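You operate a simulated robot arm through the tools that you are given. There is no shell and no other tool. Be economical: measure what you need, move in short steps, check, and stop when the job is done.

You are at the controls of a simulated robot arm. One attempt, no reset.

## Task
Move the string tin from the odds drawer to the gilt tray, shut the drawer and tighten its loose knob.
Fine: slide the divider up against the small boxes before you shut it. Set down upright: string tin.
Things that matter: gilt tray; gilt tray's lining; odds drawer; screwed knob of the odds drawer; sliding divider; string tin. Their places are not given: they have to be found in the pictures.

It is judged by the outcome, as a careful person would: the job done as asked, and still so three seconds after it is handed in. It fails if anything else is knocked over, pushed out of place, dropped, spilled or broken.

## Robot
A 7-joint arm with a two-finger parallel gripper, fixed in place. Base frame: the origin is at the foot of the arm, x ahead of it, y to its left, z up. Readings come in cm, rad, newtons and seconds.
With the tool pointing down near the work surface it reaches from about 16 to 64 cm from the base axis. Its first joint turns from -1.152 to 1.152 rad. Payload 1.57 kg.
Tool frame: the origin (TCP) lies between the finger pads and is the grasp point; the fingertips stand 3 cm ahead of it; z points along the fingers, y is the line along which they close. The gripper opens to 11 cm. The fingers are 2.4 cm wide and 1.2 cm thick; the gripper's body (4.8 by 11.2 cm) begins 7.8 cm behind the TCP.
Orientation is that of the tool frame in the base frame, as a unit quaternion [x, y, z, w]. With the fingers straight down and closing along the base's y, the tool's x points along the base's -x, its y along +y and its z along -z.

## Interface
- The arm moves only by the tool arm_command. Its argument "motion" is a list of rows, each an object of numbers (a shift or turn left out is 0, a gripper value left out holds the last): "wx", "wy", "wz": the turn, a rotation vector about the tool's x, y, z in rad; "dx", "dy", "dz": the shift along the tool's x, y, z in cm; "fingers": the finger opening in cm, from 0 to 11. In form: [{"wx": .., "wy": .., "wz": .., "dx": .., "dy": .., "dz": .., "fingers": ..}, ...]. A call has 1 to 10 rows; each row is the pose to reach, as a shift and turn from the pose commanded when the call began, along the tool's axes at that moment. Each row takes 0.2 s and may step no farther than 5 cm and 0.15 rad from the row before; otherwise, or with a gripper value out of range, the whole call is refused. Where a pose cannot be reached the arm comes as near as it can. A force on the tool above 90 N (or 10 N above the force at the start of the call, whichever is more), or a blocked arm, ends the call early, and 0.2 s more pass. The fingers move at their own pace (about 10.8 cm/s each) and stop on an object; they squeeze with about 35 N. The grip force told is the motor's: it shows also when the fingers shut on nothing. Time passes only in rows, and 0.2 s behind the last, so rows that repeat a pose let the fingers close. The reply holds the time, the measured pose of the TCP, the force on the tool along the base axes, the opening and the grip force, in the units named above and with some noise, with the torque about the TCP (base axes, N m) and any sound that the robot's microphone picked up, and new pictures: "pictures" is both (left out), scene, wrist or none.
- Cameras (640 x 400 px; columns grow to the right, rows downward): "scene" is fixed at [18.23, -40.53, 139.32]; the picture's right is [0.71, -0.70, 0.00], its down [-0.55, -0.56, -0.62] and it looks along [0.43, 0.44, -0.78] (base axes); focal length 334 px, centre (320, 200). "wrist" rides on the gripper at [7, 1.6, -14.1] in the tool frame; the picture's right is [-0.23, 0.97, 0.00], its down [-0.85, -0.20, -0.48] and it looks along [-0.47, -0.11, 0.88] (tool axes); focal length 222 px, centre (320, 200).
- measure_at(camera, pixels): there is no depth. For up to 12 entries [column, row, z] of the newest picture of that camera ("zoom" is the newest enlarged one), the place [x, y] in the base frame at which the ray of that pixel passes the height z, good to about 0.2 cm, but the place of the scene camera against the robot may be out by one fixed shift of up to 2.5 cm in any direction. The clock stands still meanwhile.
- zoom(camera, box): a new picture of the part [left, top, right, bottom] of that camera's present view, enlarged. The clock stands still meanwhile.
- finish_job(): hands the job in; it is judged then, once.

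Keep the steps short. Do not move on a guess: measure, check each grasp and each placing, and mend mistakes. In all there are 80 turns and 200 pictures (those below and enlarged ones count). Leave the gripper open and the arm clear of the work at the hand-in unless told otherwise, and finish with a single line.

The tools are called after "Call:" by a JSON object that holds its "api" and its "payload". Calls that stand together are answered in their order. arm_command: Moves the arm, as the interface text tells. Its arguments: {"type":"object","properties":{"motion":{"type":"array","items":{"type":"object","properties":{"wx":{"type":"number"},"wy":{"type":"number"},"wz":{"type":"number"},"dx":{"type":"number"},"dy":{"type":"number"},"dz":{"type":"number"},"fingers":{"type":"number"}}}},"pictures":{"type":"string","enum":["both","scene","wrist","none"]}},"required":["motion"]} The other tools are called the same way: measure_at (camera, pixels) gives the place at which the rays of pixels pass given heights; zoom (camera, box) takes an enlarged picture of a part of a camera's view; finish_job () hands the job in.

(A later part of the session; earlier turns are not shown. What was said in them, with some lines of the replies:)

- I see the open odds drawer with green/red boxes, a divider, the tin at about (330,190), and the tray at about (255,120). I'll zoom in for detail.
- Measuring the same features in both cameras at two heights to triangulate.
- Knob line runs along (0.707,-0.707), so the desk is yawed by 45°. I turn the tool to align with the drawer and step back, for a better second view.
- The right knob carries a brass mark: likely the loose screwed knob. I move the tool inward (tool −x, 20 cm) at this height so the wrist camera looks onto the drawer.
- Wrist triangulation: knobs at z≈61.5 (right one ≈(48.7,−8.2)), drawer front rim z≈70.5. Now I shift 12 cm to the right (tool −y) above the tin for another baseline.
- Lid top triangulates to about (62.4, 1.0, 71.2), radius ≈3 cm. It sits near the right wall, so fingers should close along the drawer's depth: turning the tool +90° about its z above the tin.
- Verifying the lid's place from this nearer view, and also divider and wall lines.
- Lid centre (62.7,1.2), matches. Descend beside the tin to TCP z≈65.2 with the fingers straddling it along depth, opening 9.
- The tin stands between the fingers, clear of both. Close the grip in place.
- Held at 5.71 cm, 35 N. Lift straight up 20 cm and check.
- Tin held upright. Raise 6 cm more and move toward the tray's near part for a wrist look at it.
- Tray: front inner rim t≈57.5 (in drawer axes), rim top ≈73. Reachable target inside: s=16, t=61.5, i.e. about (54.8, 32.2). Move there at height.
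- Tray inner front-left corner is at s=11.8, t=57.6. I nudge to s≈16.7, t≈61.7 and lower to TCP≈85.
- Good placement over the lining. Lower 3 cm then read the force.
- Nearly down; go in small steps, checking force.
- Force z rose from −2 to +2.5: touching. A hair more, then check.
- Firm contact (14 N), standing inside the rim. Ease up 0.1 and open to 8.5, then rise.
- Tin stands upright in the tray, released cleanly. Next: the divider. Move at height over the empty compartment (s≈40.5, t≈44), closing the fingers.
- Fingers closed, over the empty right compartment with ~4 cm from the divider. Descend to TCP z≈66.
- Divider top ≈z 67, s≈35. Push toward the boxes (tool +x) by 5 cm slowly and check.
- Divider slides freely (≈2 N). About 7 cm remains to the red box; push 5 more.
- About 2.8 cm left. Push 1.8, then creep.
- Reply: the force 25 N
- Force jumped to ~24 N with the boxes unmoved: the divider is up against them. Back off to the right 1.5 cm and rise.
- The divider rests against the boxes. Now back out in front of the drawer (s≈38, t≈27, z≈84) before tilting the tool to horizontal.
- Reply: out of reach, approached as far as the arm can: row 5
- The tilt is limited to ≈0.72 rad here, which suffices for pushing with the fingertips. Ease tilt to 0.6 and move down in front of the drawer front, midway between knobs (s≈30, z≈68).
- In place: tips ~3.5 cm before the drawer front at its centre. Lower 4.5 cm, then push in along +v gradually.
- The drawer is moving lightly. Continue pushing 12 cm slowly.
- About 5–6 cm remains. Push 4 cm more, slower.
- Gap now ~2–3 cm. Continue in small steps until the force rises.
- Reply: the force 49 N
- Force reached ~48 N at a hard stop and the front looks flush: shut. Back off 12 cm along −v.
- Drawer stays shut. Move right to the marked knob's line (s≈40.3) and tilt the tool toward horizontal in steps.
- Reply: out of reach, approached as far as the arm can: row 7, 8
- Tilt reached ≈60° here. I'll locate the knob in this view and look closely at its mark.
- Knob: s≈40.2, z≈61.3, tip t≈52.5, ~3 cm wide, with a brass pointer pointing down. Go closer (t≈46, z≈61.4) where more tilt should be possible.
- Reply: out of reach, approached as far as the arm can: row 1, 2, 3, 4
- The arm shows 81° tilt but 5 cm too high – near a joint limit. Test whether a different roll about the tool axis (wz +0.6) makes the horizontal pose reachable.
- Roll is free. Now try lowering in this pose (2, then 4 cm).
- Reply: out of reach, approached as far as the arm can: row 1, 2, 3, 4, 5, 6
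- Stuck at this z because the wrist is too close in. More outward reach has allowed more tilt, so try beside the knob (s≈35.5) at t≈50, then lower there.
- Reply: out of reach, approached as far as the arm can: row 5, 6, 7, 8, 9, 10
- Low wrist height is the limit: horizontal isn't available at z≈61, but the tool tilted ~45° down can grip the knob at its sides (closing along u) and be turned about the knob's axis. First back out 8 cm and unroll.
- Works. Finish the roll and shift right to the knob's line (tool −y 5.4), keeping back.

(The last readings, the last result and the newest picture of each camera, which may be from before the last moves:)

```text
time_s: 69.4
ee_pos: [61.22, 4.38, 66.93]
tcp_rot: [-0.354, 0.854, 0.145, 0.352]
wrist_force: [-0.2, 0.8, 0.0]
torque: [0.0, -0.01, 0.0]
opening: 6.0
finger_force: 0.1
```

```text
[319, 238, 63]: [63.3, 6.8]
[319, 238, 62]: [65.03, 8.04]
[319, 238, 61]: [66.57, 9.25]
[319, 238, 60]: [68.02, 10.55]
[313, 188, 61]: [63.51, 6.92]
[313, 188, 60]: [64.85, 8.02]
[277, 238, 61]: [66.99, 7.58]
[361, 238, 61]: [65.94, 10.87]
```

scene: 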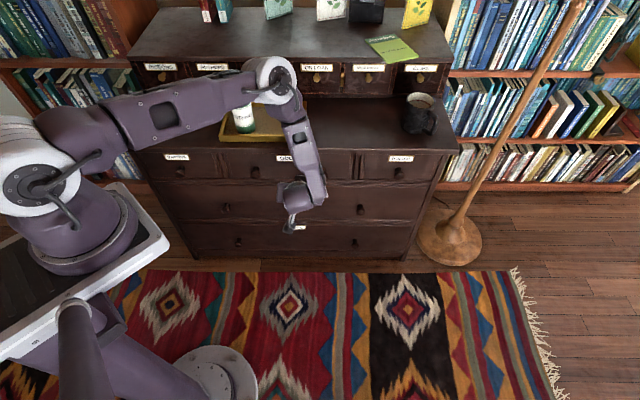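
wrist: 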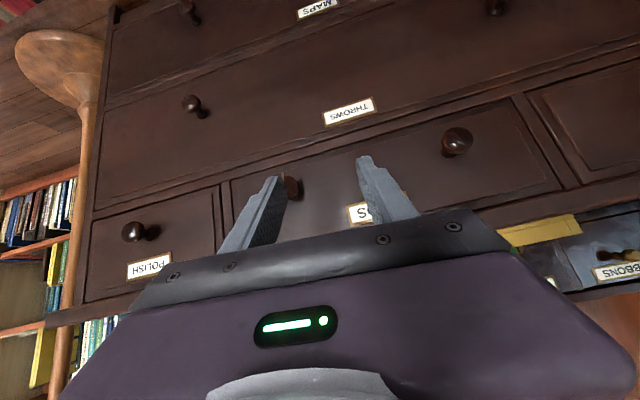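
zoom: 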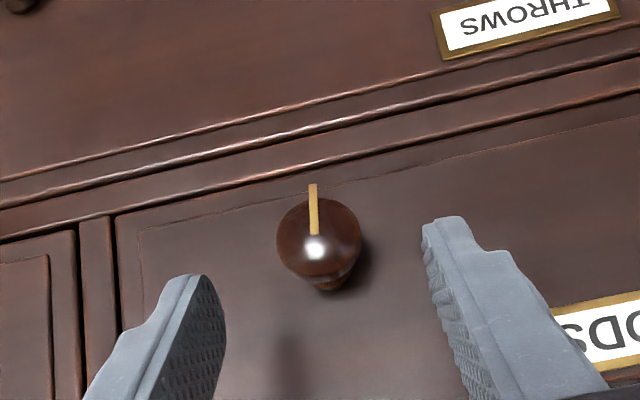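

Knob centre ≈ s 40.3, t 52.3, z 61.8, head ≈3.4 cm wide. Advance along the tool axis 6 cm with fingers open 6 either side.

Call:
{"api": "arm_command", "payload": {"motion": [{"dx": -0.15, "dy": -0.1, "dz": 1.5}, {"dx": -0.3, "dy": -0.1, "dz": 3}, {"dx": -0.4, "dy": -0.1, "dz": 4.5}, {"dx": -0.5, "dy": -0.1, "dz": 6}, {"dx": -0.5, "dy": -0.1, "dz": 6}]}}

Call:
{"api": "zoom", "payload": {"camera": "wrist", "box": [220, 80, 420, 220]}}

Call:
{"api": "zoom", "payload": {"camera": "scene", "box": [260, 130, 380, 205]}}

```text
time_s: 70.6
ee_pos: [64.43, 7.27, 63.02]
tcp_rot: [-0.354, 0.855, 0.145, 0.351]
wrist_force: [0.7, -0.1, -0.4]
torque: [-0.02, -0.02, 0.01]
opening: 5.99
finger_force: 0.1
```

scene: 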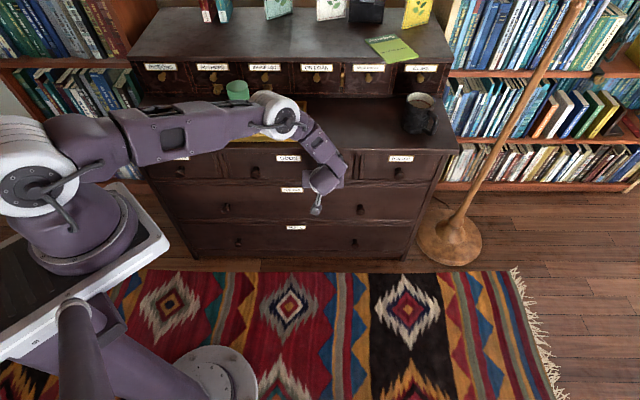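
wrist: 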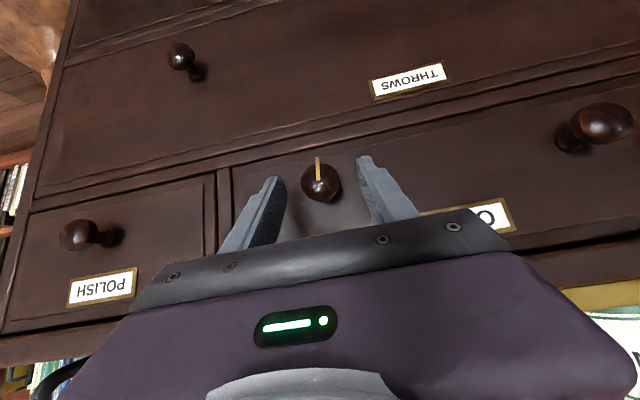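

```text
2.86 times, centred on (320, 150) of wrist
```

zoom: 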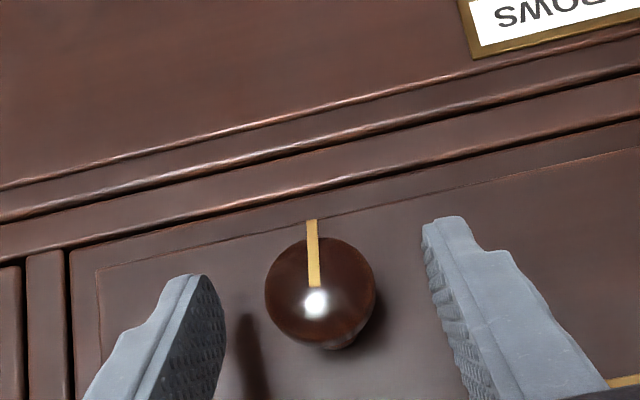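

```text
5.33 times, centred on (320, 168) of scene
```

zoom: 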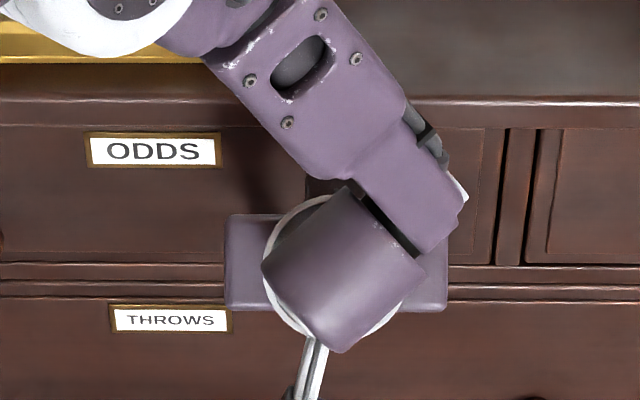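

The knob is centred between the pads, pointer clear of them. Close.

Call:
{"api": "arm_command", "payload": {"motion": [{"fingers": 2}, {"fingers": 2}, {"fingers": 2}], "pictures": "none"}}

Call:
{"api": "zoom", "payload": {"camera": "wrist", "box": [220, 80, 420, 220]}}

```text
time_s: 71.4
ee_pos: [64.58, 7.4, 63.19]
tcp_rot: [-0.354, 0.855, 0.145, 0.351]
wrist_force: [5.4, -3.0, -3.8]
torque: [-0.11, -0.05, -0.07]
opening: 3.05
finger_force: 39.5
```

```text
2.86 times, centred on (320, 150) of wrist
```

zoom: 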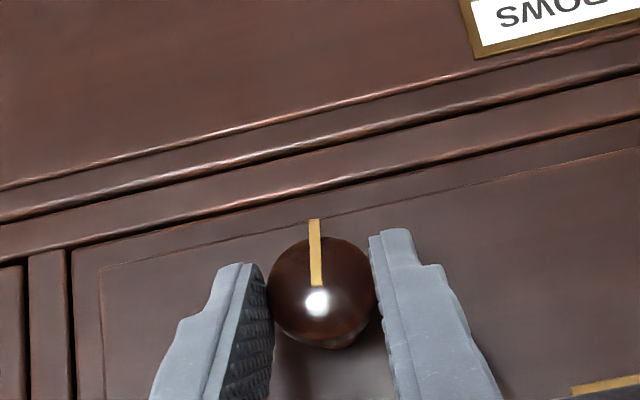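

Gripped (3.05 cm). Turn clockwise about the knob's axis (tool direction (−0.707,0,0.707)), pivoting on the knob, first 0.6 rad, watching torque.

Call:
{"api": "arm_command", "payload": {"motion": [{"wx": -0.106, "wz": 0.106, "dx": 0.01, "dy": -0.185, "dz": 0.01}, {"wx": -0.212, "wz": 0.212, "dx": 0.039, "dy": -0.366, "dz": 0.039}, {"wx": -0.318, "wz": 0.318, "dx": 0.087, "dy": -0.538, "dz": 0.087}, {"wx": -0.424, "wz": 0.424, "dx": 0.153, "dy": -0.698, "dz": 0.153}, {"wx": -0.424, "wz": 0.424, "dx": 0.153, "dy": -0.698, "dz": 0.153}]}}

Call:
{"api": "zoom", "payload": {"camera": "wrist", "box": [220, 80, 420, 220]}}

```text
time_s: 72.6
ee_pos: [63.57, 7.8, 66.44]
tcp_rot: [-0.234, 0.859, 0.393, 0.23]
wrist_force: [-4.0, -10.3, 16.3]
torque: [0.43, -1.82, -1.45]
opening: 2.27
finger_force: 0.0
out of reach, approached as far as the arm can: row 3, 4, 5
```

scene: 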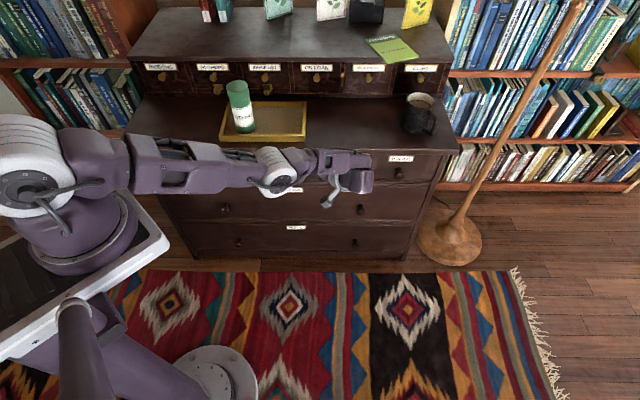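
wrist: 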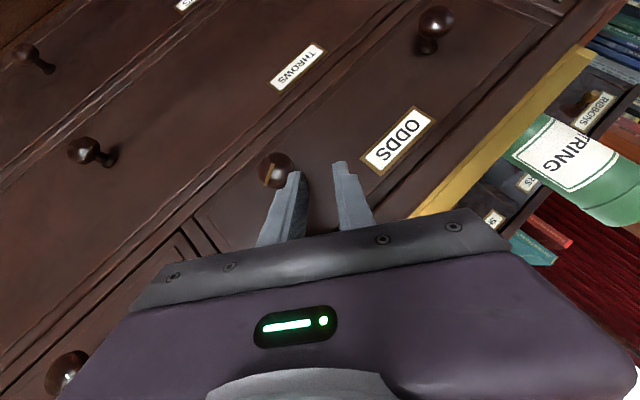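

```text
2.86 times, centred on (320, 150) of wrist
```

zoom: 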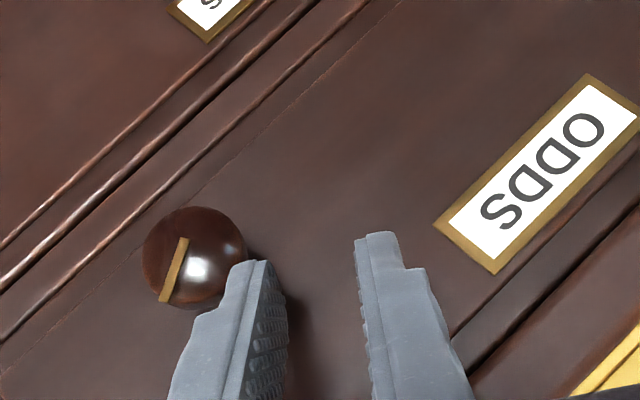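

The pose ran out of reach past ~0.4 rad on this side: the gripper slid up and off, dragging the pointer from bottom to the right side. I must use turns on the other (left) side, checking reach with open fingers first. Open and retract along the tool axis.

Call:
{"api": "arm_command", "payload": {"motion": [{"fingers": 3.2, "dz": -0.5}, {"fingers": 3.2, "dz": -2}, {"dz": -4}, {"dz": -6, "fingers": 6}, {"dz": -7}, {"dz": -7}], "pictures": "none"}}

Call:
{"api": "arm_command", "payload": {"motion": [{"wx": 0.106, "wz": -0.106}, {"wx": 0.212, "wz": -0.212}, {"wx": 0.318, "wz": -0.318}, {"wx": 0.427, "wz": -0.427}, {"wx": 0.427, "wz": -0.427}]}}

Call:
{"api": "zoom", "payload": {"camera": "wrist", "box": [220, 60, 420, 200]}}

```text
time_s: 74.0
ee_pos: [62.12, 2.12, 70.65]
tcp_rot: [-0.233, 0.86, 0.39, 0.232]
wrist_force: [-0.4, 0.3, 0.7]
torque: [-0.01, 0.03, 0.02]
opening: 5.99
finger_force: 0.1
```

```text
refused: row 4 steps farther than a row can; nothing moved
```

```text
2.86 times, centred on (320, 130) of wrist
```

zoom: 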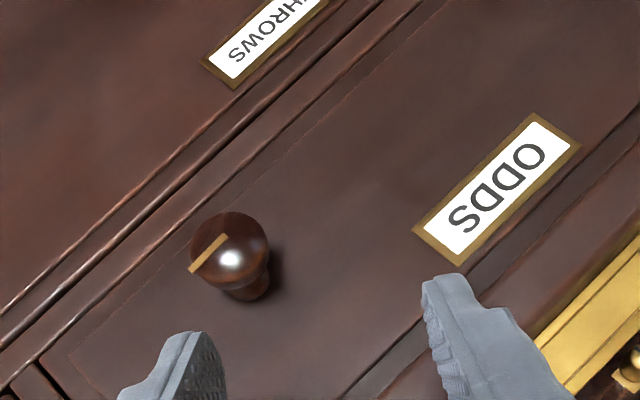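

Knob and drawer look fine; pointer now at 3 o'clock. Rotate back to φ=0 with smaller steps.

Call:
{"api": "arm_command", "payload": {"motion": [{"wx": 0.1, "wz": -0.1}, {"wx": 0.2, "wz": -0.2}, {"wx": 0.3, "wz": -0.3}, {"wx": 0.4, "wz": -0.4}, {"wx": 0.427, "wz": -0.427}, {"wx": 0.427, "wz": -0.427}], "pictures": "none"}}

Call:
{"api": "zoom", "payload": {"camera": "wrist", "box": [200, 60, 440, 220]}}

```text
time_s: 75.4
ee_pos: [62.02, 2.24, 70.66]
tcp_rot: [-0.356, 0.854, 0.144, 0.352]
wrist_force: [-0.1, 0.1, 0.3]
torque: [-0.02, 0.04, -0.04]
opening: 6.0
finger_force: 0.2
```

```text
2.50 times, centred on (320, 140) of wrist
```

zoom: 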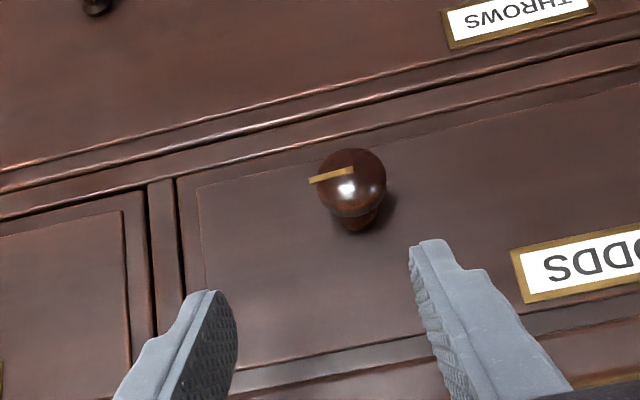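

Swing to the left-side orientation (φ=−1.0) at a standoff 8 cm from the knob to test reach.

Call:
{"api": "arm_command", "payload": {"motion": [{"wx": 0.1, "wz": -0.1, "dx": 0.46, "dy": 0.96, "dz": 0.7}, {"wx": 0.2, "wz": -0.2, "dx": 0.93, "dy": 1.9, "dz": 1.4}, {"wx": 0.3, "wz": -0.3, "dx": 1.4, "dy": 2.87, "dz": 2.1}, {"wx": 0.4, "wz": -0.4, "dx": 1.86, "dy": 3.8, "dz": 2.8}, {"wx": 0.5, "wz": -0.5, "dx": 2.3, "dy": 4.8, "dz": 3.5}, {"wx": 0.6, "wz": -0.6, "dx": 2.8, "dy": 5.7, "dz": 4.2}, {"wx": 0.7, "wz": -0.7, "dx": 3.25, "dy": 6.7, "dz": 4.95}, {"wx": 0.707, "wz": -0.707, "dx": 3.25, "dy": 6.7, "dz": 4.95}]}}

Call:
{"api": "zoom", "payload": {"camera": "wrist", "box": [200, 60, 440, 220]}}

```text
time_s: 77.2
ee_pos: [58.09, 7.8, 64.65]
tcp_rot: [-0.481, 0.678, -0.284, 0.478]
wrist_force: [0.8, 0.3, -0.3]
torque: [0.0, 0.0, -0.03]
opening: 5.99
finger_force: 0.1
```

scene: 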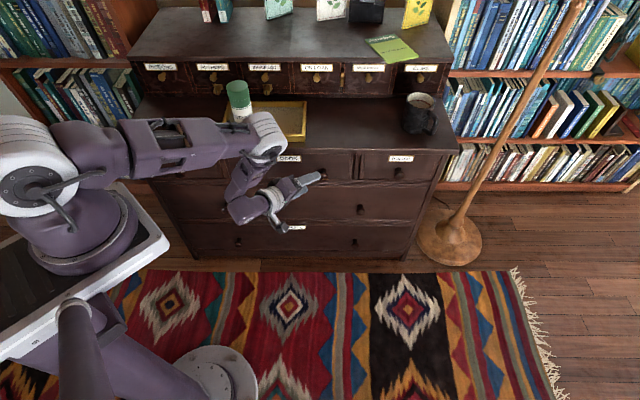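
wrist: 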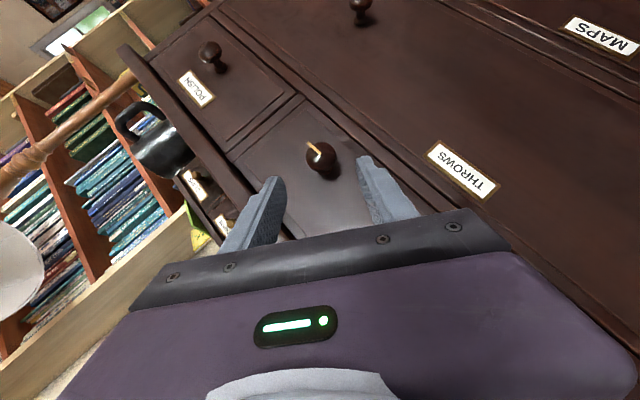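

```text
2.50 times, centred on (320, 140) of wrist
```

zoom: 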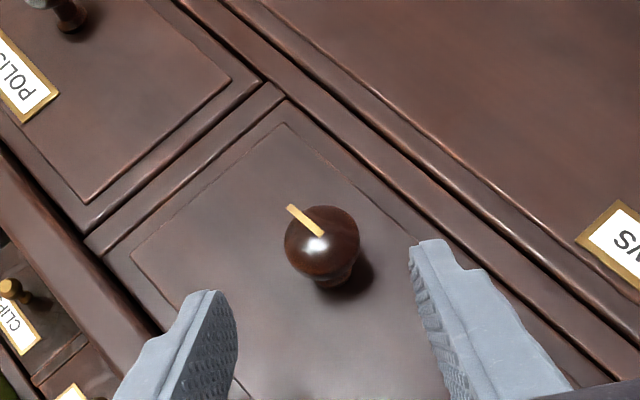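

Reachable, knob dead ahead on the tool axis (≈8.3 cm). Advance 6.5 cm, close, then turn clockwise 1.2 rad (to φ=+0.2, inside the reachable range).

Call:
{"api": "arm_command", "payload": {"motion": [{"dz": 2}, {"dz": 4}, {"dz": 5.5}, {"dz": 6.5}, {"dz": 6.5, "fingers": 2}, {"dz": 6.5}, {"dz": 6.5}], "pictures": "wrist"}}

Call:
{"api": "arm_command", "payload": {"motion": [{"wx": -0.106, "wz": 0.106, "dx": 0.01, "dy": -0.19, "dz": 0.01}, {"wx": -0.212, "wz": 0.212, "dx": 0.04, "dy": -0.376, "dz": 0.04}, {"wx": -0.318, "wz": 0.318, "dx": 0.09, "dy": -0.554, "dz": 0.09}, {"wx": -0.424, "wz": 0.424, "dx": 0.157, "dy": -0.719, "dz": 0.157}, {"wx": -0.424, "wz": 0.424, "dx": 0.157, "dy": -0.719, "dz": 0.157}], "pictures": "none"}}

Call:
{"api": "zoom", "payload": {"camera": "wrist", "box": [200, 60, 440, 220]}}

```text
time_s: 78.8
ee_pos: [64.23, 8.27, 62.1]
tcp_rot: [-0.481, 0.678, -0.283, 0.478]
wrist_force: [1.9, 0.3, -5.4]
torque: [0.14, -0.07, 0.15]
opening: 3.06
finger_force: 39.6
```

wrist: 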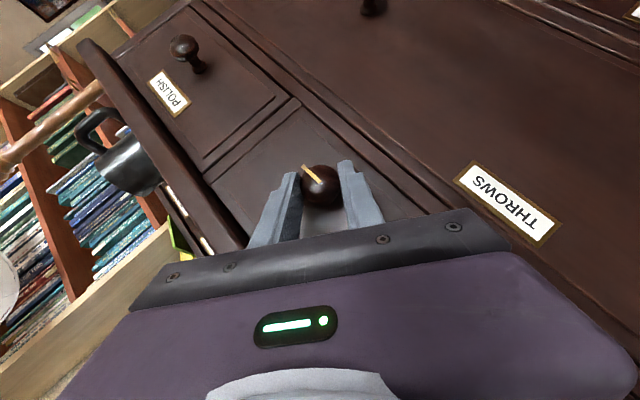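

```text
time_s: 80.0
ee_pos: [64.56, 7.8, 62.73]
tcp_rot: [-0.418, 0.808, -0.028, 0.414]
wrist_force: [2.4, -5.7, -23.9]
torque: [-0.57, 0.65, -0.3]
opening: 3.07
finger_force: 39.7
```

```text
2.50 times, centred on (320, 140) of wrist
```

zoom: 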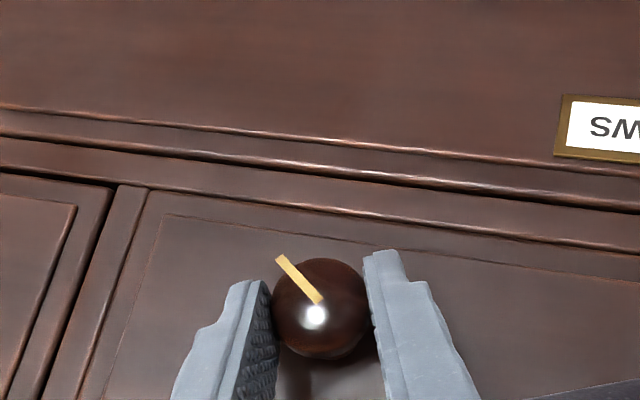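

The knob turns with the gripper. The wrist is being held slightly high (−24 N), so I add a 0.25 cm downward correction and continue 0.6 rad to φ=+0.2.

Call:
{"api": "arm_command", "payload": {"motion": [{"wx": -0.106, "wz": 0.106, "dx": 0.17, "dy": -0.09, "dz": 0.17}, {"wx": -0.212, "wz": 0.212, "dx": 0.2, "dy": -0.276, "dz": 0.2}, {"wx": -0.318, "wz": 0.318, "dx": 0.25, "dy": -0.454, "dz": 0.25}, {"wx": -0.424, "wz": 0.424, "dx": 0.32, "dy": -0.619, "dz": 0.32}, {"wx": -0.424, "wz": 0.424, "dx": 0.32, "dy": -0.619, "dz": 0.32}], "pictures": "none"}}

Call:
{"api": "zoom", "payload": {"camera": "wrist", "box": [200, 60, 440, 220]}}

```text
time_s: 81.2
ee_pos: [65.08, 7.44, 62.67]
tcp_rot: [-0.319, 0.864, 0.23, 0.316]
wrist_force: [-13.8, 16.7, 9.7]
torque: [0.69, -0.29, 0.24]
opening: 3.07
finger_force: 39.6
```

```text
2.50 times, centred on (320, 140) of wrist
```

zoom: 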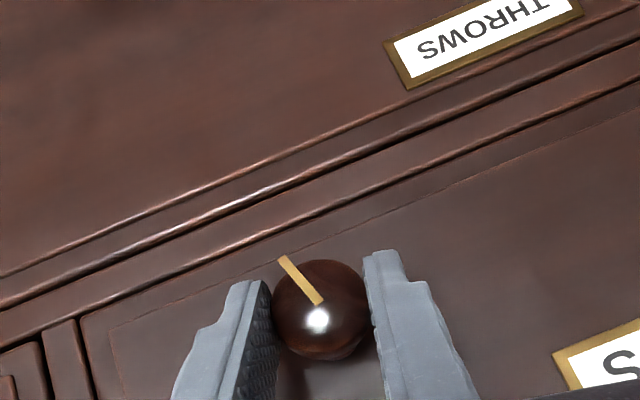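

Pointer is back to ~5:30 and the grip holds. Next stroke: open, swing back 1.35 rad around the knob, re-close, and turn clockwise 1.35 rad again.

Call:
{"api": "arm_command", "payload": {"motion": [{"fingers": 6, "dx": 0.03, "dy": 0.2, "dz": 0.03}, {"wx": 0.106, "wz": -0.106, "dx": 0.04, "dy": 0.39, "dz": 0.04}, {"wx": 0.212, "wz": -0.212, "dx": 0.07, "dy": 0.576, "dz": 0.07}, {"wx": 0.318, "wz": -0.318, "dx": 0.12, "dy": 0.754, "dz": 0.12}, {"wx": 0.424, "wz": -0.424, "dx": 0.187, "dy": 0.919, "dz": 0.187}, {"wx": 0.53, "wz": -0.53, "dx": 0.271, "dy": 1.068, "dz": 0.271}, {"wx": 0.636, "wz": -0.636, "dx": 0.371, "dy": 1.197, "dz": 0.371}, {"wx": 0.742, "wz": -0.742, "dx": 0.482, "dy": 1.304, "dz": 0.482}, {"wx": 0.848, "wz": -0.848, "dx": 0.604, "dy": 1.386, "dz": 0.604}, {"wx": 0.954, "wz": -0.954, "dx": 0.733, "dy": 1.442, "dz": 0.733}], "pictures": "none"}}

Call:
{"api": "zoom", "payload": {"camera": "wrist", "box": [200, 60, 440, 220]}}

Call:
{"api": "arm_command", "payload": {"motion": [{"fingers": 2}, {"fingers": 2}, {"fingers": 2}], "pictures": "none"}}

Call:
{"api": "arm_command", "payload": {"motion": [{"wx": -0.106, "wz": 0.106, "dx": 0.01, "dy": -0.19, "dz": 0.01}, {"wx": -0.212, "wz": 0.212, "dx": 0.04, "dy": -0.376, "dz": 0.04}, {"wx": -0.318, "wz": 0.318, "dx": 0.09, "dy": -0.554, "dz": 0.09}, {"wx": -0.424, "wz": 0.424, "dx": 0.157, "dy": -0.719, "dz": 0.157}, {"wx": -0.424, "wz": 0.424, "dx": 0.157, "dy": -0.719, "dz": 0.157}], "pictures": "none"}}

Call:
{"api": "zoom", "payload": {"camera": "wrist", "box": [200, 60, 440, 220]}}

```text
time_s: 83.4
ee_pos: [64.56, 8.69, 63.23]
tcp_rot: [-0.49, 0.636, -0.345, 0.486]
wrist_force: [1.2, -0.2, -0.4]
torque: [0.0, 0.02, 0.0]
opening: 6.02
finger_force: 0.0
out of reach, approached as far as the arm can: row 10
```

```text
2.50 times, centred on (320, 140) of wrist
```

zoom: 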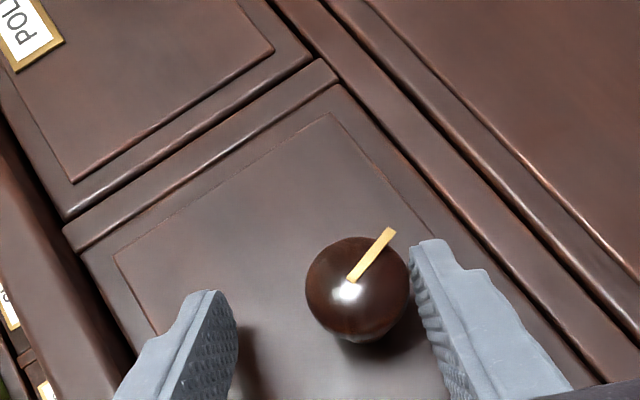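

```text
time_s: 84.2
ee_pos: [64.55, 8.72, 62.95]
tcp_rot: [-0.493, 0.637, -0.341, 0.485]
wrist_force: [-15.9, 13.3, -25.8]
torque: [0.36, 0.51, 0.12]
opening: 4.93
finger_force: 16.3
```

```text
time_s: 85.4
ee_pos: [64.93, 8.3, 63.84]
tcp_rot: [-0.438, 0.782, -0.092, 0.434]
wrist_force: [-22.0, 18.2, -15.2]
torque: [0.49, 0.54, 0.21]
opening: 4.84
finger_force: 15.6
```

```text
2.50 times, centred on (320, 140) of wrist
```

zoom: 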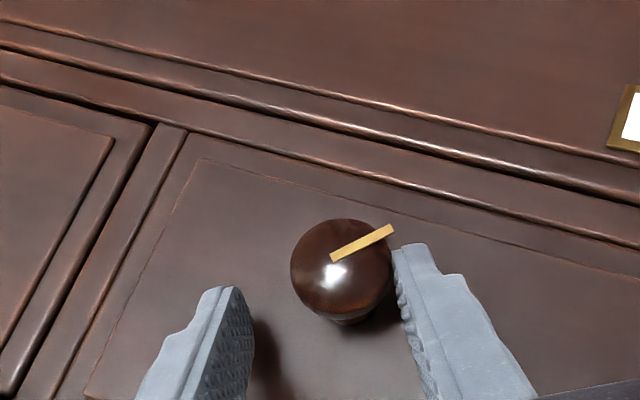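

The swing-back end was slightly out of reach (too high), so the grip was one-sided, yet the pointer advanced to ~7:30. Open and read the true pose before recentring.

Call:
{"api": "arm_command", "payload": {"motion": [{"fingers": 6}, {"fingers": 6}], "pictures": "none"}}

Call:
{"api": "zoom", "payload": {"camera": "wrist", "box": [200, 60, 440, 220]}}

```text
time_s: 86.0
ee_pos: [65.2, 8.16, 64.02]
tcp_rot: [-0.438, 0.781, -0.094, 0.436]
wrist_force: [0.0, 0.0, -0.3]
torque: [-0.04, -0.02, 0.02]
opening: 6.0
finger_force: 0.0
```

```text
2.50 times, centred on (320, 140) of wrist
```

zoom: 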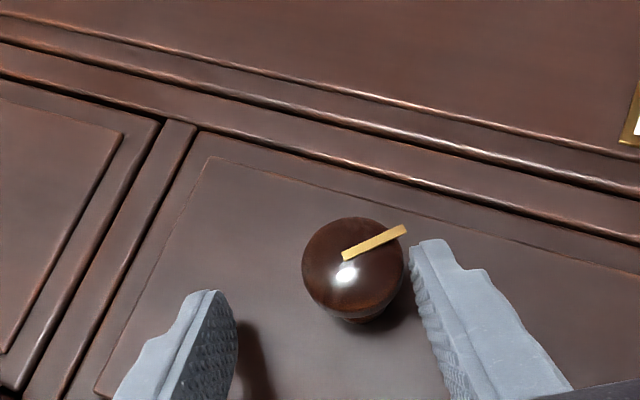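

Recentre on the knob (dx 1.1, dy 1.05), swing back to φ≈−1.0, and close.

Call:
{"api": "arm_command", "payload": {"motion": [{"dx": 0.6, "dy": 0.55, "dz": 0.05}, {"dx": 1.1, "dy": 1.05, "dz": 0.1}, {"wx": 0.106, "wz": -0.106, "dx": 1.11, "dy": 1.24, "dz": 0.11}, {"wx": 0.212, "wz": -0.212, "dx": 1.14, "dy": 1.426, "dz": 0.14}, {"wx": 0.318, "wz": -0.318, "dx": 1.19, "dy": 1.604, "dz": 0.19}, {"wx": 0.318, "wz": -0.318, "dx": 1.19, "dy": 1.604, "dz": 0.19, "fingers": 2}, {"wx": 0.318, "wz": -0.318, "dx": 1.19, "dy": 1.604, "dz": 0.19}, {"wx": 0.318, "wz": -0.318, "dx": 1.19, "dy": 1.604, "dz": 0.19}], "pictures": "none"}}

Call:
{"api": "zoom", "payload": {"camera": "wrist", "box": [200, 60, 440, 220]}}

```text
time_s: 87.8
ee_pos: [63.96, 8.29, 62.19]
tcp_rot: [-0.481, 0.678, -0.283, 0.478]
wrist_force: [3.0, -4.0, 5.5]
torque: [0.03, -0.16, -0.14]
opening: 3.06
finger_force: 40.1
```

```text
2.50 times, centred on (320, 140) of wrist
```

zoom: 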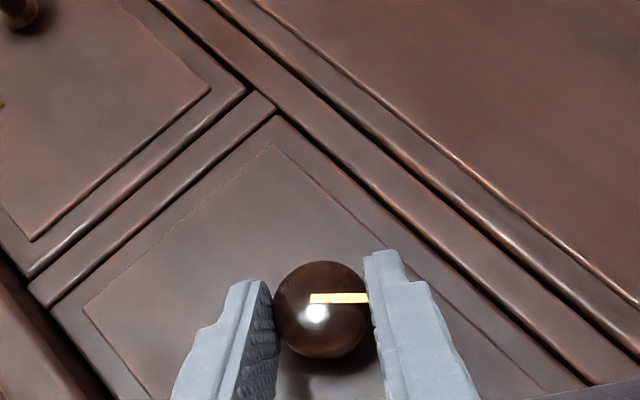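

Solid, centred grip again (3.06). Turn clockwise 1.2 rad.

Call:
{"api": "arm_command", "payload": {"motion": [{"wx": -0.106, "wz": 0.106, "dx": 0.01, "dy": -0.19, "dz": 0.01}, {"wx": -0.212, "wz": 0.212, "dx": 0.04, "dy": -0.376, "dz": 0.04}, {"wx": -0.318, "wz": 0.318, "dx": 0.09, "dy": -0.554, "dz": 0.09}, {"wx": -0.424, "wz": 0.424, "dx": 0.157, "dy": -0.719, "dz": 0.157}, {"wx": -0.53, "wz": 0.53, "dx": 0.241, "dy": -0.868, "dz": 0.241}, {"wx": -0.636, "wz": 0.636, "dx": 0.341, "dy": -0.997, "dz": 0.341}, {"wx": -0.742, "wz": 0.742, "dx": 0.452, "dy": -1.104, "dz": 0.452}, {"wx": -0.848, "wz": 0.848, "dx": 0.574, "dy": -1.186, "dz": 0.574}, {"wx": -0.848, "wz": 0.848, "dx": 0.574, "dy": -1.186, "dz": 0.574}], "pictures": "none"}}

Call:
{"api": "zoom", "payload": {"camera": "wrist", "box": [200, 60, 440, 220]}}

```text
time_s: 89.8
ee_pos: [65.06, 7.34, 62.79]
tcp_rot: [-0.317, 0.865, 0.228, 0.314]
wrist_force: [4.4, -3.2, 6.6]
torque: [0.46, -0.54, -0.37]
opening: 3.05
finger_force: 40.3
```

```text
2.50 times, centred on (320, 140) of wrist
```

zoom: 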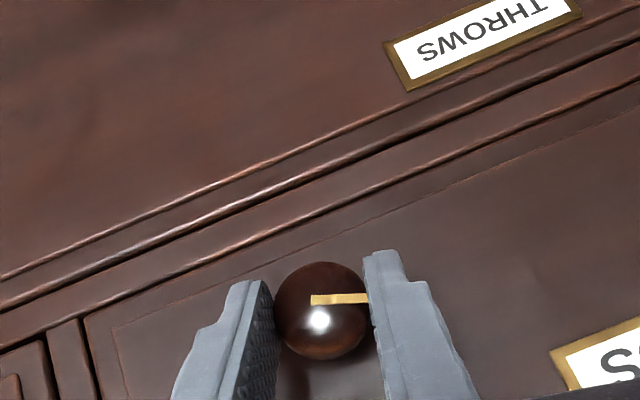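

Full stroke held: pointer now ~9:50. Repeat: open, swing back 1.2, close, turn 1.2.

Call:
{"api": "arm_command", "payload": {"motion": [{"fingers": 6}, {"wx": 0.106, "wz": -0.106, "dx": 0.01, "dy": 0.19, "dz": 0.01}, {"wx": 0.212, "wz": -0.212, "dx": 0.04, "dy": 0.376, "dz": 0.04}, {"wx": 0.318, "wz": -0.318, "dx": 0.09, "dy": 0.554, "dz": 0.09}, {"wx": 0.424, "wz": -0.424, "dx": 0.157, "dy": 0.719, "dz": 0.157}, {"wx": 0.53, "wz": -0.53, "dx": 0.241, "dy": 0.868, "dz": 0.241}, {"wx": 0.636, "wz": -0.636, "dx": 0.341, "dy": 0.997, "dz": 0.341}, {"wx": 0.742, "wz": -0.742, "dx": 0.452, "dy": 1.104, "dz": 0.452}, {"wx": 0.848, "wz": -0.848, "dx": 0.574, "dy": 1.186, "dz": 0.574}, {"wx": 0.848, "wz": -0.848, "dx": 0.574, "dy": 1.186, "dz": 0.574}], "pictures": "none"}}

Call:
{"api": "arm_command", "payload": {"motion": [{"fingers": 2}, {"fingers": 2}, {"fingers": 2}], "pictures": "none"}}

Call:
{"api": "zoom", "payload": {"camera": "wrist", "box": [200, 60, 440, 220]}}

Call:
{"api": "arm_command", "payload": {"motion": [{"wx": -0.106, "wz": 0.106, "dx": 0.01, "dy": -0.19, "dz": 0.01}, {"wx": -0.212, "wz": 0.212, "dx": 0.04, "dy": -0.376, "dz": 0.04}, {"wx": -0.318, "wz": 0.318, "dx": 0.09, "dy": -0.554, "dz": 0.09}, {"wx": -0.424, "wz": 0.424, "dx": 0.157, "dy": -0.719, "dz": 0.157}, {"wx": -0.53, "wz": 0.53, "dx": 0.241, "dy": -0.868, "dz": 0.241}, {"wx": -0.636, "wz": 0.636, "dx": 0.341, "dy": -0.997, "dz": 0.341}, {"wx": -0.742, "wz": 0.742, "dx": 0.452, "dy": -1.104, "dz": 0.452}, {"wx": -0.848, "wz": 0.848, "dx": 0.574, "dy": -1.186, "dz": 0.574}, {"wx": -0.848, "wz": 0.848, "dx": 0.574, "dy": -1.186, "dz": 0.574}], "pictures": "none"}}

Call:
{"api": "zoom", "payload": {"camera": "wrist", "box": [200, 60, 440, 220]}}

```text
time_s: 92.0
ee_pos: [63.99, 8.29, 62.21]
tcp_rot: [-0.482, 0.677, -0.284, 0.478]
wrist_force: [0.3, 0.5, -1.0]
torque: [-0.01, 0.03, 0.01]
opening: 6.01
finger_force: 0.0
```

```text
time_s: 92.8
ee_pos: [63.95, 8.32, 62.2]
tcp_rot: [-0.481, 0.678, -0.283, 0.478]
wrist_force: [0.5, -1.9, 3.4]
torque: [0.06, -0.1, -0.08]
opening: 3.01
finger_force: 39.1
```

```text
2.50 times, centred on (320, 140) of wrist
```

zoom: 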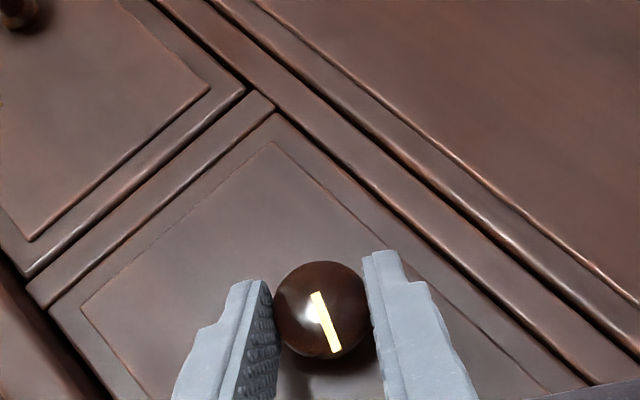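

```text
time_s: 94.8
ee_pos: [64.89, 7.24, 62.82]
tcp_rot: [-0.316, 0.865, 0.227, 0.316]
wrist_force: [10.4, -8.4, 3.0]
torque: [0.2, -0.41, -0.4]
opening: 2.94
finger_force: 39.1
```

```text
2.50 times, centred on (320, 140) of wrist
```

zoom: 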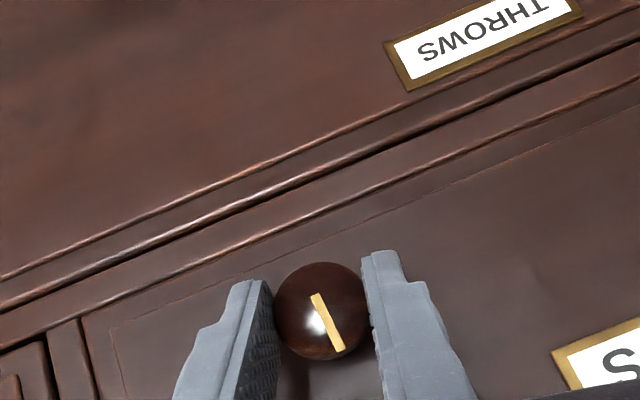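

Pointer at 12 o'clock and the knob is drawing in (opening 2.94). No stall yet; another stroke, moving in 0.15 cm along the knob axis.

Call:
{"api": "arm_command", "payload": {"motion": [{"fingers": 6, "dx": -0.1, "dz": 0.1}, {"wx": 0.106, "wz": -0.106, "dx": -0.09, "dy": 0.19, "dz": 0.11}, {"wx": 0.212, "wz": -0.212, "dx": -0.06, "dy": 0.376, "dz": 0.14}, {"wx": 0.318, "wz": -0.318, "dx": -0.01, "dy": 0.554, "dz": 0.19}, {"wx": 0.424, "wz": -0.424, "dx": 0.057, "dy": 0.719, "dz": 0.257}, {"wx": 0.53, "wz": -0.53, "dx": 0.141, "dy": 0.868, "dz": 0.341}, {"wx": 0.636, "wz": -0.636, "dx": 0.241, "dy": 0.997, "dz": 0.441}, {"wx": 0.742, "wz": -0.742, "dx": 0.352, "dy": 1.104, "dz": 0.552}, {"wx": 0.848, "wz": -0.848, "dx": 0.474, "dy": 1.186, "dz": 0.674}, {"wx": 0.848, "wz": -0.848, "dx": 0.474, "dy": 1.186, "dz": 0.674}], "pictures": "none"}}

Call:
{"api": "arm_command", "payload": {"motion": [{"fingers": 2}, {"fingers": 2}, {"fingers": 2}], "pictures": "none"}}

Call:
{"api": "arm_command", "payload": {"motion": [{"wx": -0.106, "wz": 0.106, "dx": 0.01, "dy": -0.19, "dz": 0.01}, {"wx": -0.212, "wz": 0.212, "dx": 0.04, "dy": -0.376, "dz": 0.04}, {"wx": -0.318, "wz": 0.318, "dx": 0.09, "dy": -0.554, "dz": 0.09}, {"wx": -0.424, "wz": 0.424, "dx": 0.157, "dy": -0.719, "dz": 0.157}, {"wx": -0.53, "wz": 0.53, "dx": 0.241, "dy": -0.868, "dz": 0.241}, {"wx": -0.636, "wz": 0.636, "dx": 0.341, "dy": -0.997, "dz": 0.341}, {"wx": -0.742, "wz": 0.742, "dx": 0.452, "dy": -1.104, "dz": 0.452}, {"wx": -0.848, "wz": 0.848, "dx": 0.574, "dy": -1.186, "dz": 0.574}, {"wx": -0.848, "wz": 0.848, "dx": 0.574, "dy": -1.186, "dz": 0.574}], "pictures": "none"}}

Call:
{"api": "zoom", "payload": {"camera": "wrist", "box": [200, 60, 440, 220]}}

```text
time_s: 97.0
ee_pos: [64.01, 8.56, 62.21]
tcp_rot: [-0.482, 0.677, -0.284, 0.478]
wrist_force: [0.7, -0.1, -0.2]
torque: [-0.01, 0.01, 0.03]
opening: 5.99
finger_force: 0.1
```

```text
time_s: 97.8
ee_pos: [64.04, 8.56, 62.24]
tcp_rot: [-0.482, 0.678, -0.283, 0.478]
wrist_force: [-1.2, -0.6, 1.8]
torque: [0.01, -0.06, -0.12]
opening: 2.95
finger_force: 39.0
```

```text
time_s: 99.8
ee_pos: [65.01, 7.27, 62.79]
tcp_rot: [-0.316, 0.865, 0.227, 0.316]
wrist_force: [11.0, -8.7, 0.6]
torque: [-0.06, -0.26, -0.24]
opening: 2.99
finger_force: 39.4
```

```text
2.50 times, centred on (320, 140) of wrist
```

zoom: 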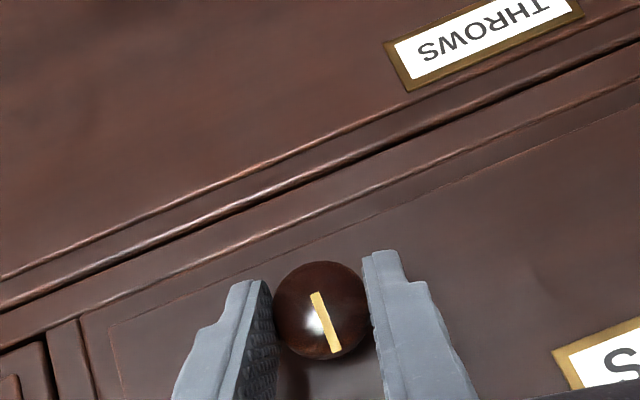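

The pointer stayed exactly at 12 o'clock while the pads slipped: the knob is at its tight stop. Open and retract along the tool axis, then inspect.

Call:
{"api": "arm_command", "payload": {"motion": [{"fingers": 6}, {"fingers": 6}, {"dz": -3}, {"dz": -6}, {"dz": -9}, {"dz": -9}]}}

Call:
{"api": "zoom", "payload": {"camera": "wrist", "box": [200, 40, 440, 200]}}

```text
time_s: 101.2
ee_pos: [61.43, 2.13, 68.97]
tcp_rot: [-0.317, 0.865, 0.227, 0.315]
wrist_force: [0.4, 0.7, -0.1]
torque: [0.01, -0.01, -0.01]
opening: 5.99
finger_force: 0.1
```

scene: 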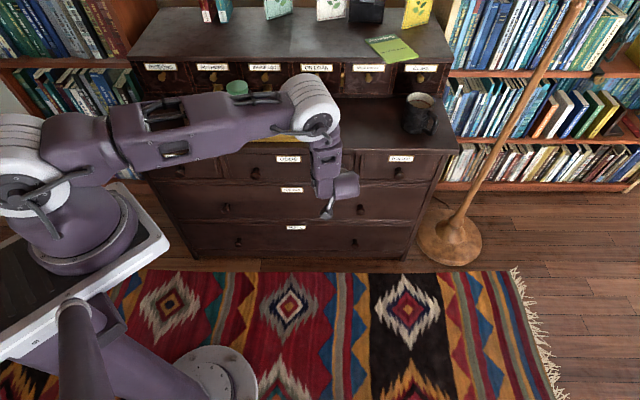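
wrist: 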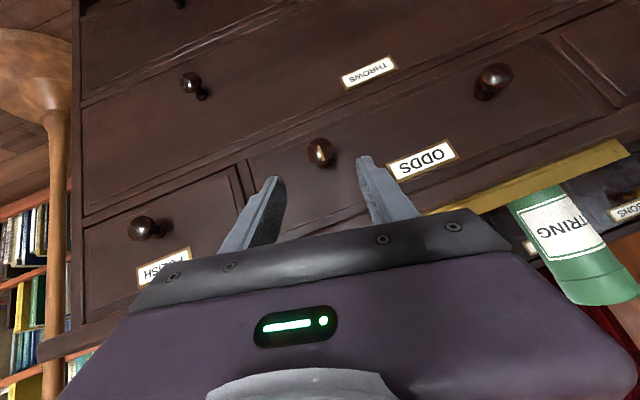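

```text
2.50 times, centred on (320, 120) of wrist
```

zoom: 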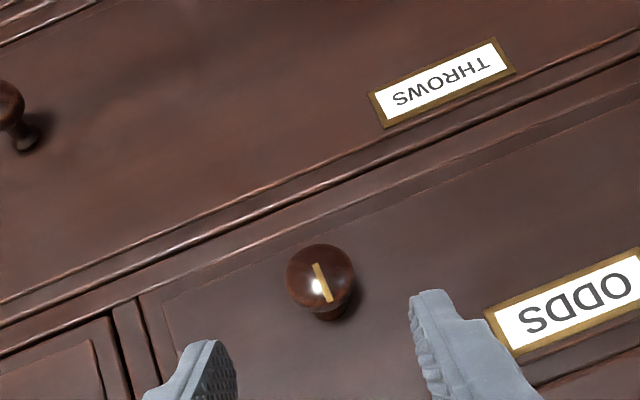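

Knob tight with pointer upright. Retreat farther back and up for a final check of drawer and tin.

Call:
{"api": "arm_command", "payload": {"motion": [{"dz": -4}, {"dz": -8}, {"dz": -12}, {"dz": -15}, {"dz": -15, "fingers": 9}, {"dz": -15}], "pictures": "none"}}

Call:
{"api": "zoom", "payload": {"camera": "scene", "box": [130, 70, 450, 270]}}

Call:
{"api": "zoom", "payload": {"camera": "wrist", "box": [100, 0, 640, 280]}}

```text
time_s: 102.6
ee_pos: [55.46, -6.58, 79.39]
tcp_rot: [-0.318, 0.865, 0.228, 0.315]
wrist_force: [0.9, 0.0, -0.2]
torque: [0.02, -0.02, -0.01]
opening: 9.0
finger_force: 0.1
```

```text
2.00 times, centred on (290, 170) of scene
```

zoom: 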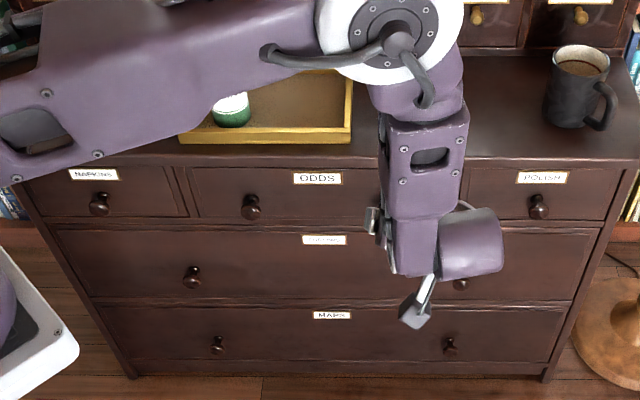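

```text
1.19 times, centred on (370, 140) of wrist
```

zoom: 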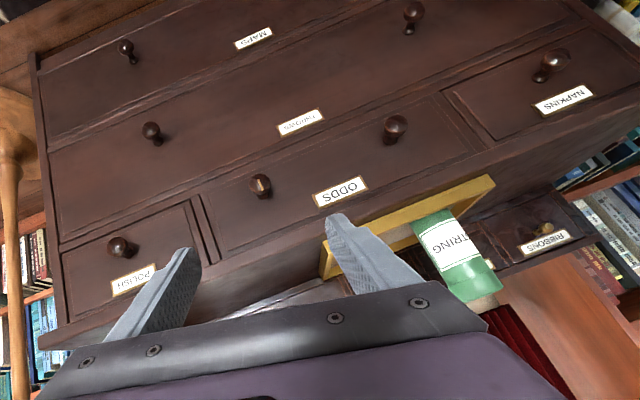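

The drawer sits flush with its neighbours, the knob's pointer is upright, the tin stands in the tray, and the gripper is open and clear. Handing in.

Call:
{"api": "finish_job", "payload": {}}

```text
The job is handed in.
```

The string tin is upright in the gilt tray, the divider is against the small boxes, the odds drawer is shut, and its loose knob is tight; on the first attempt my grip slipped and loosened that knob about a quarter turn before I tightened it.
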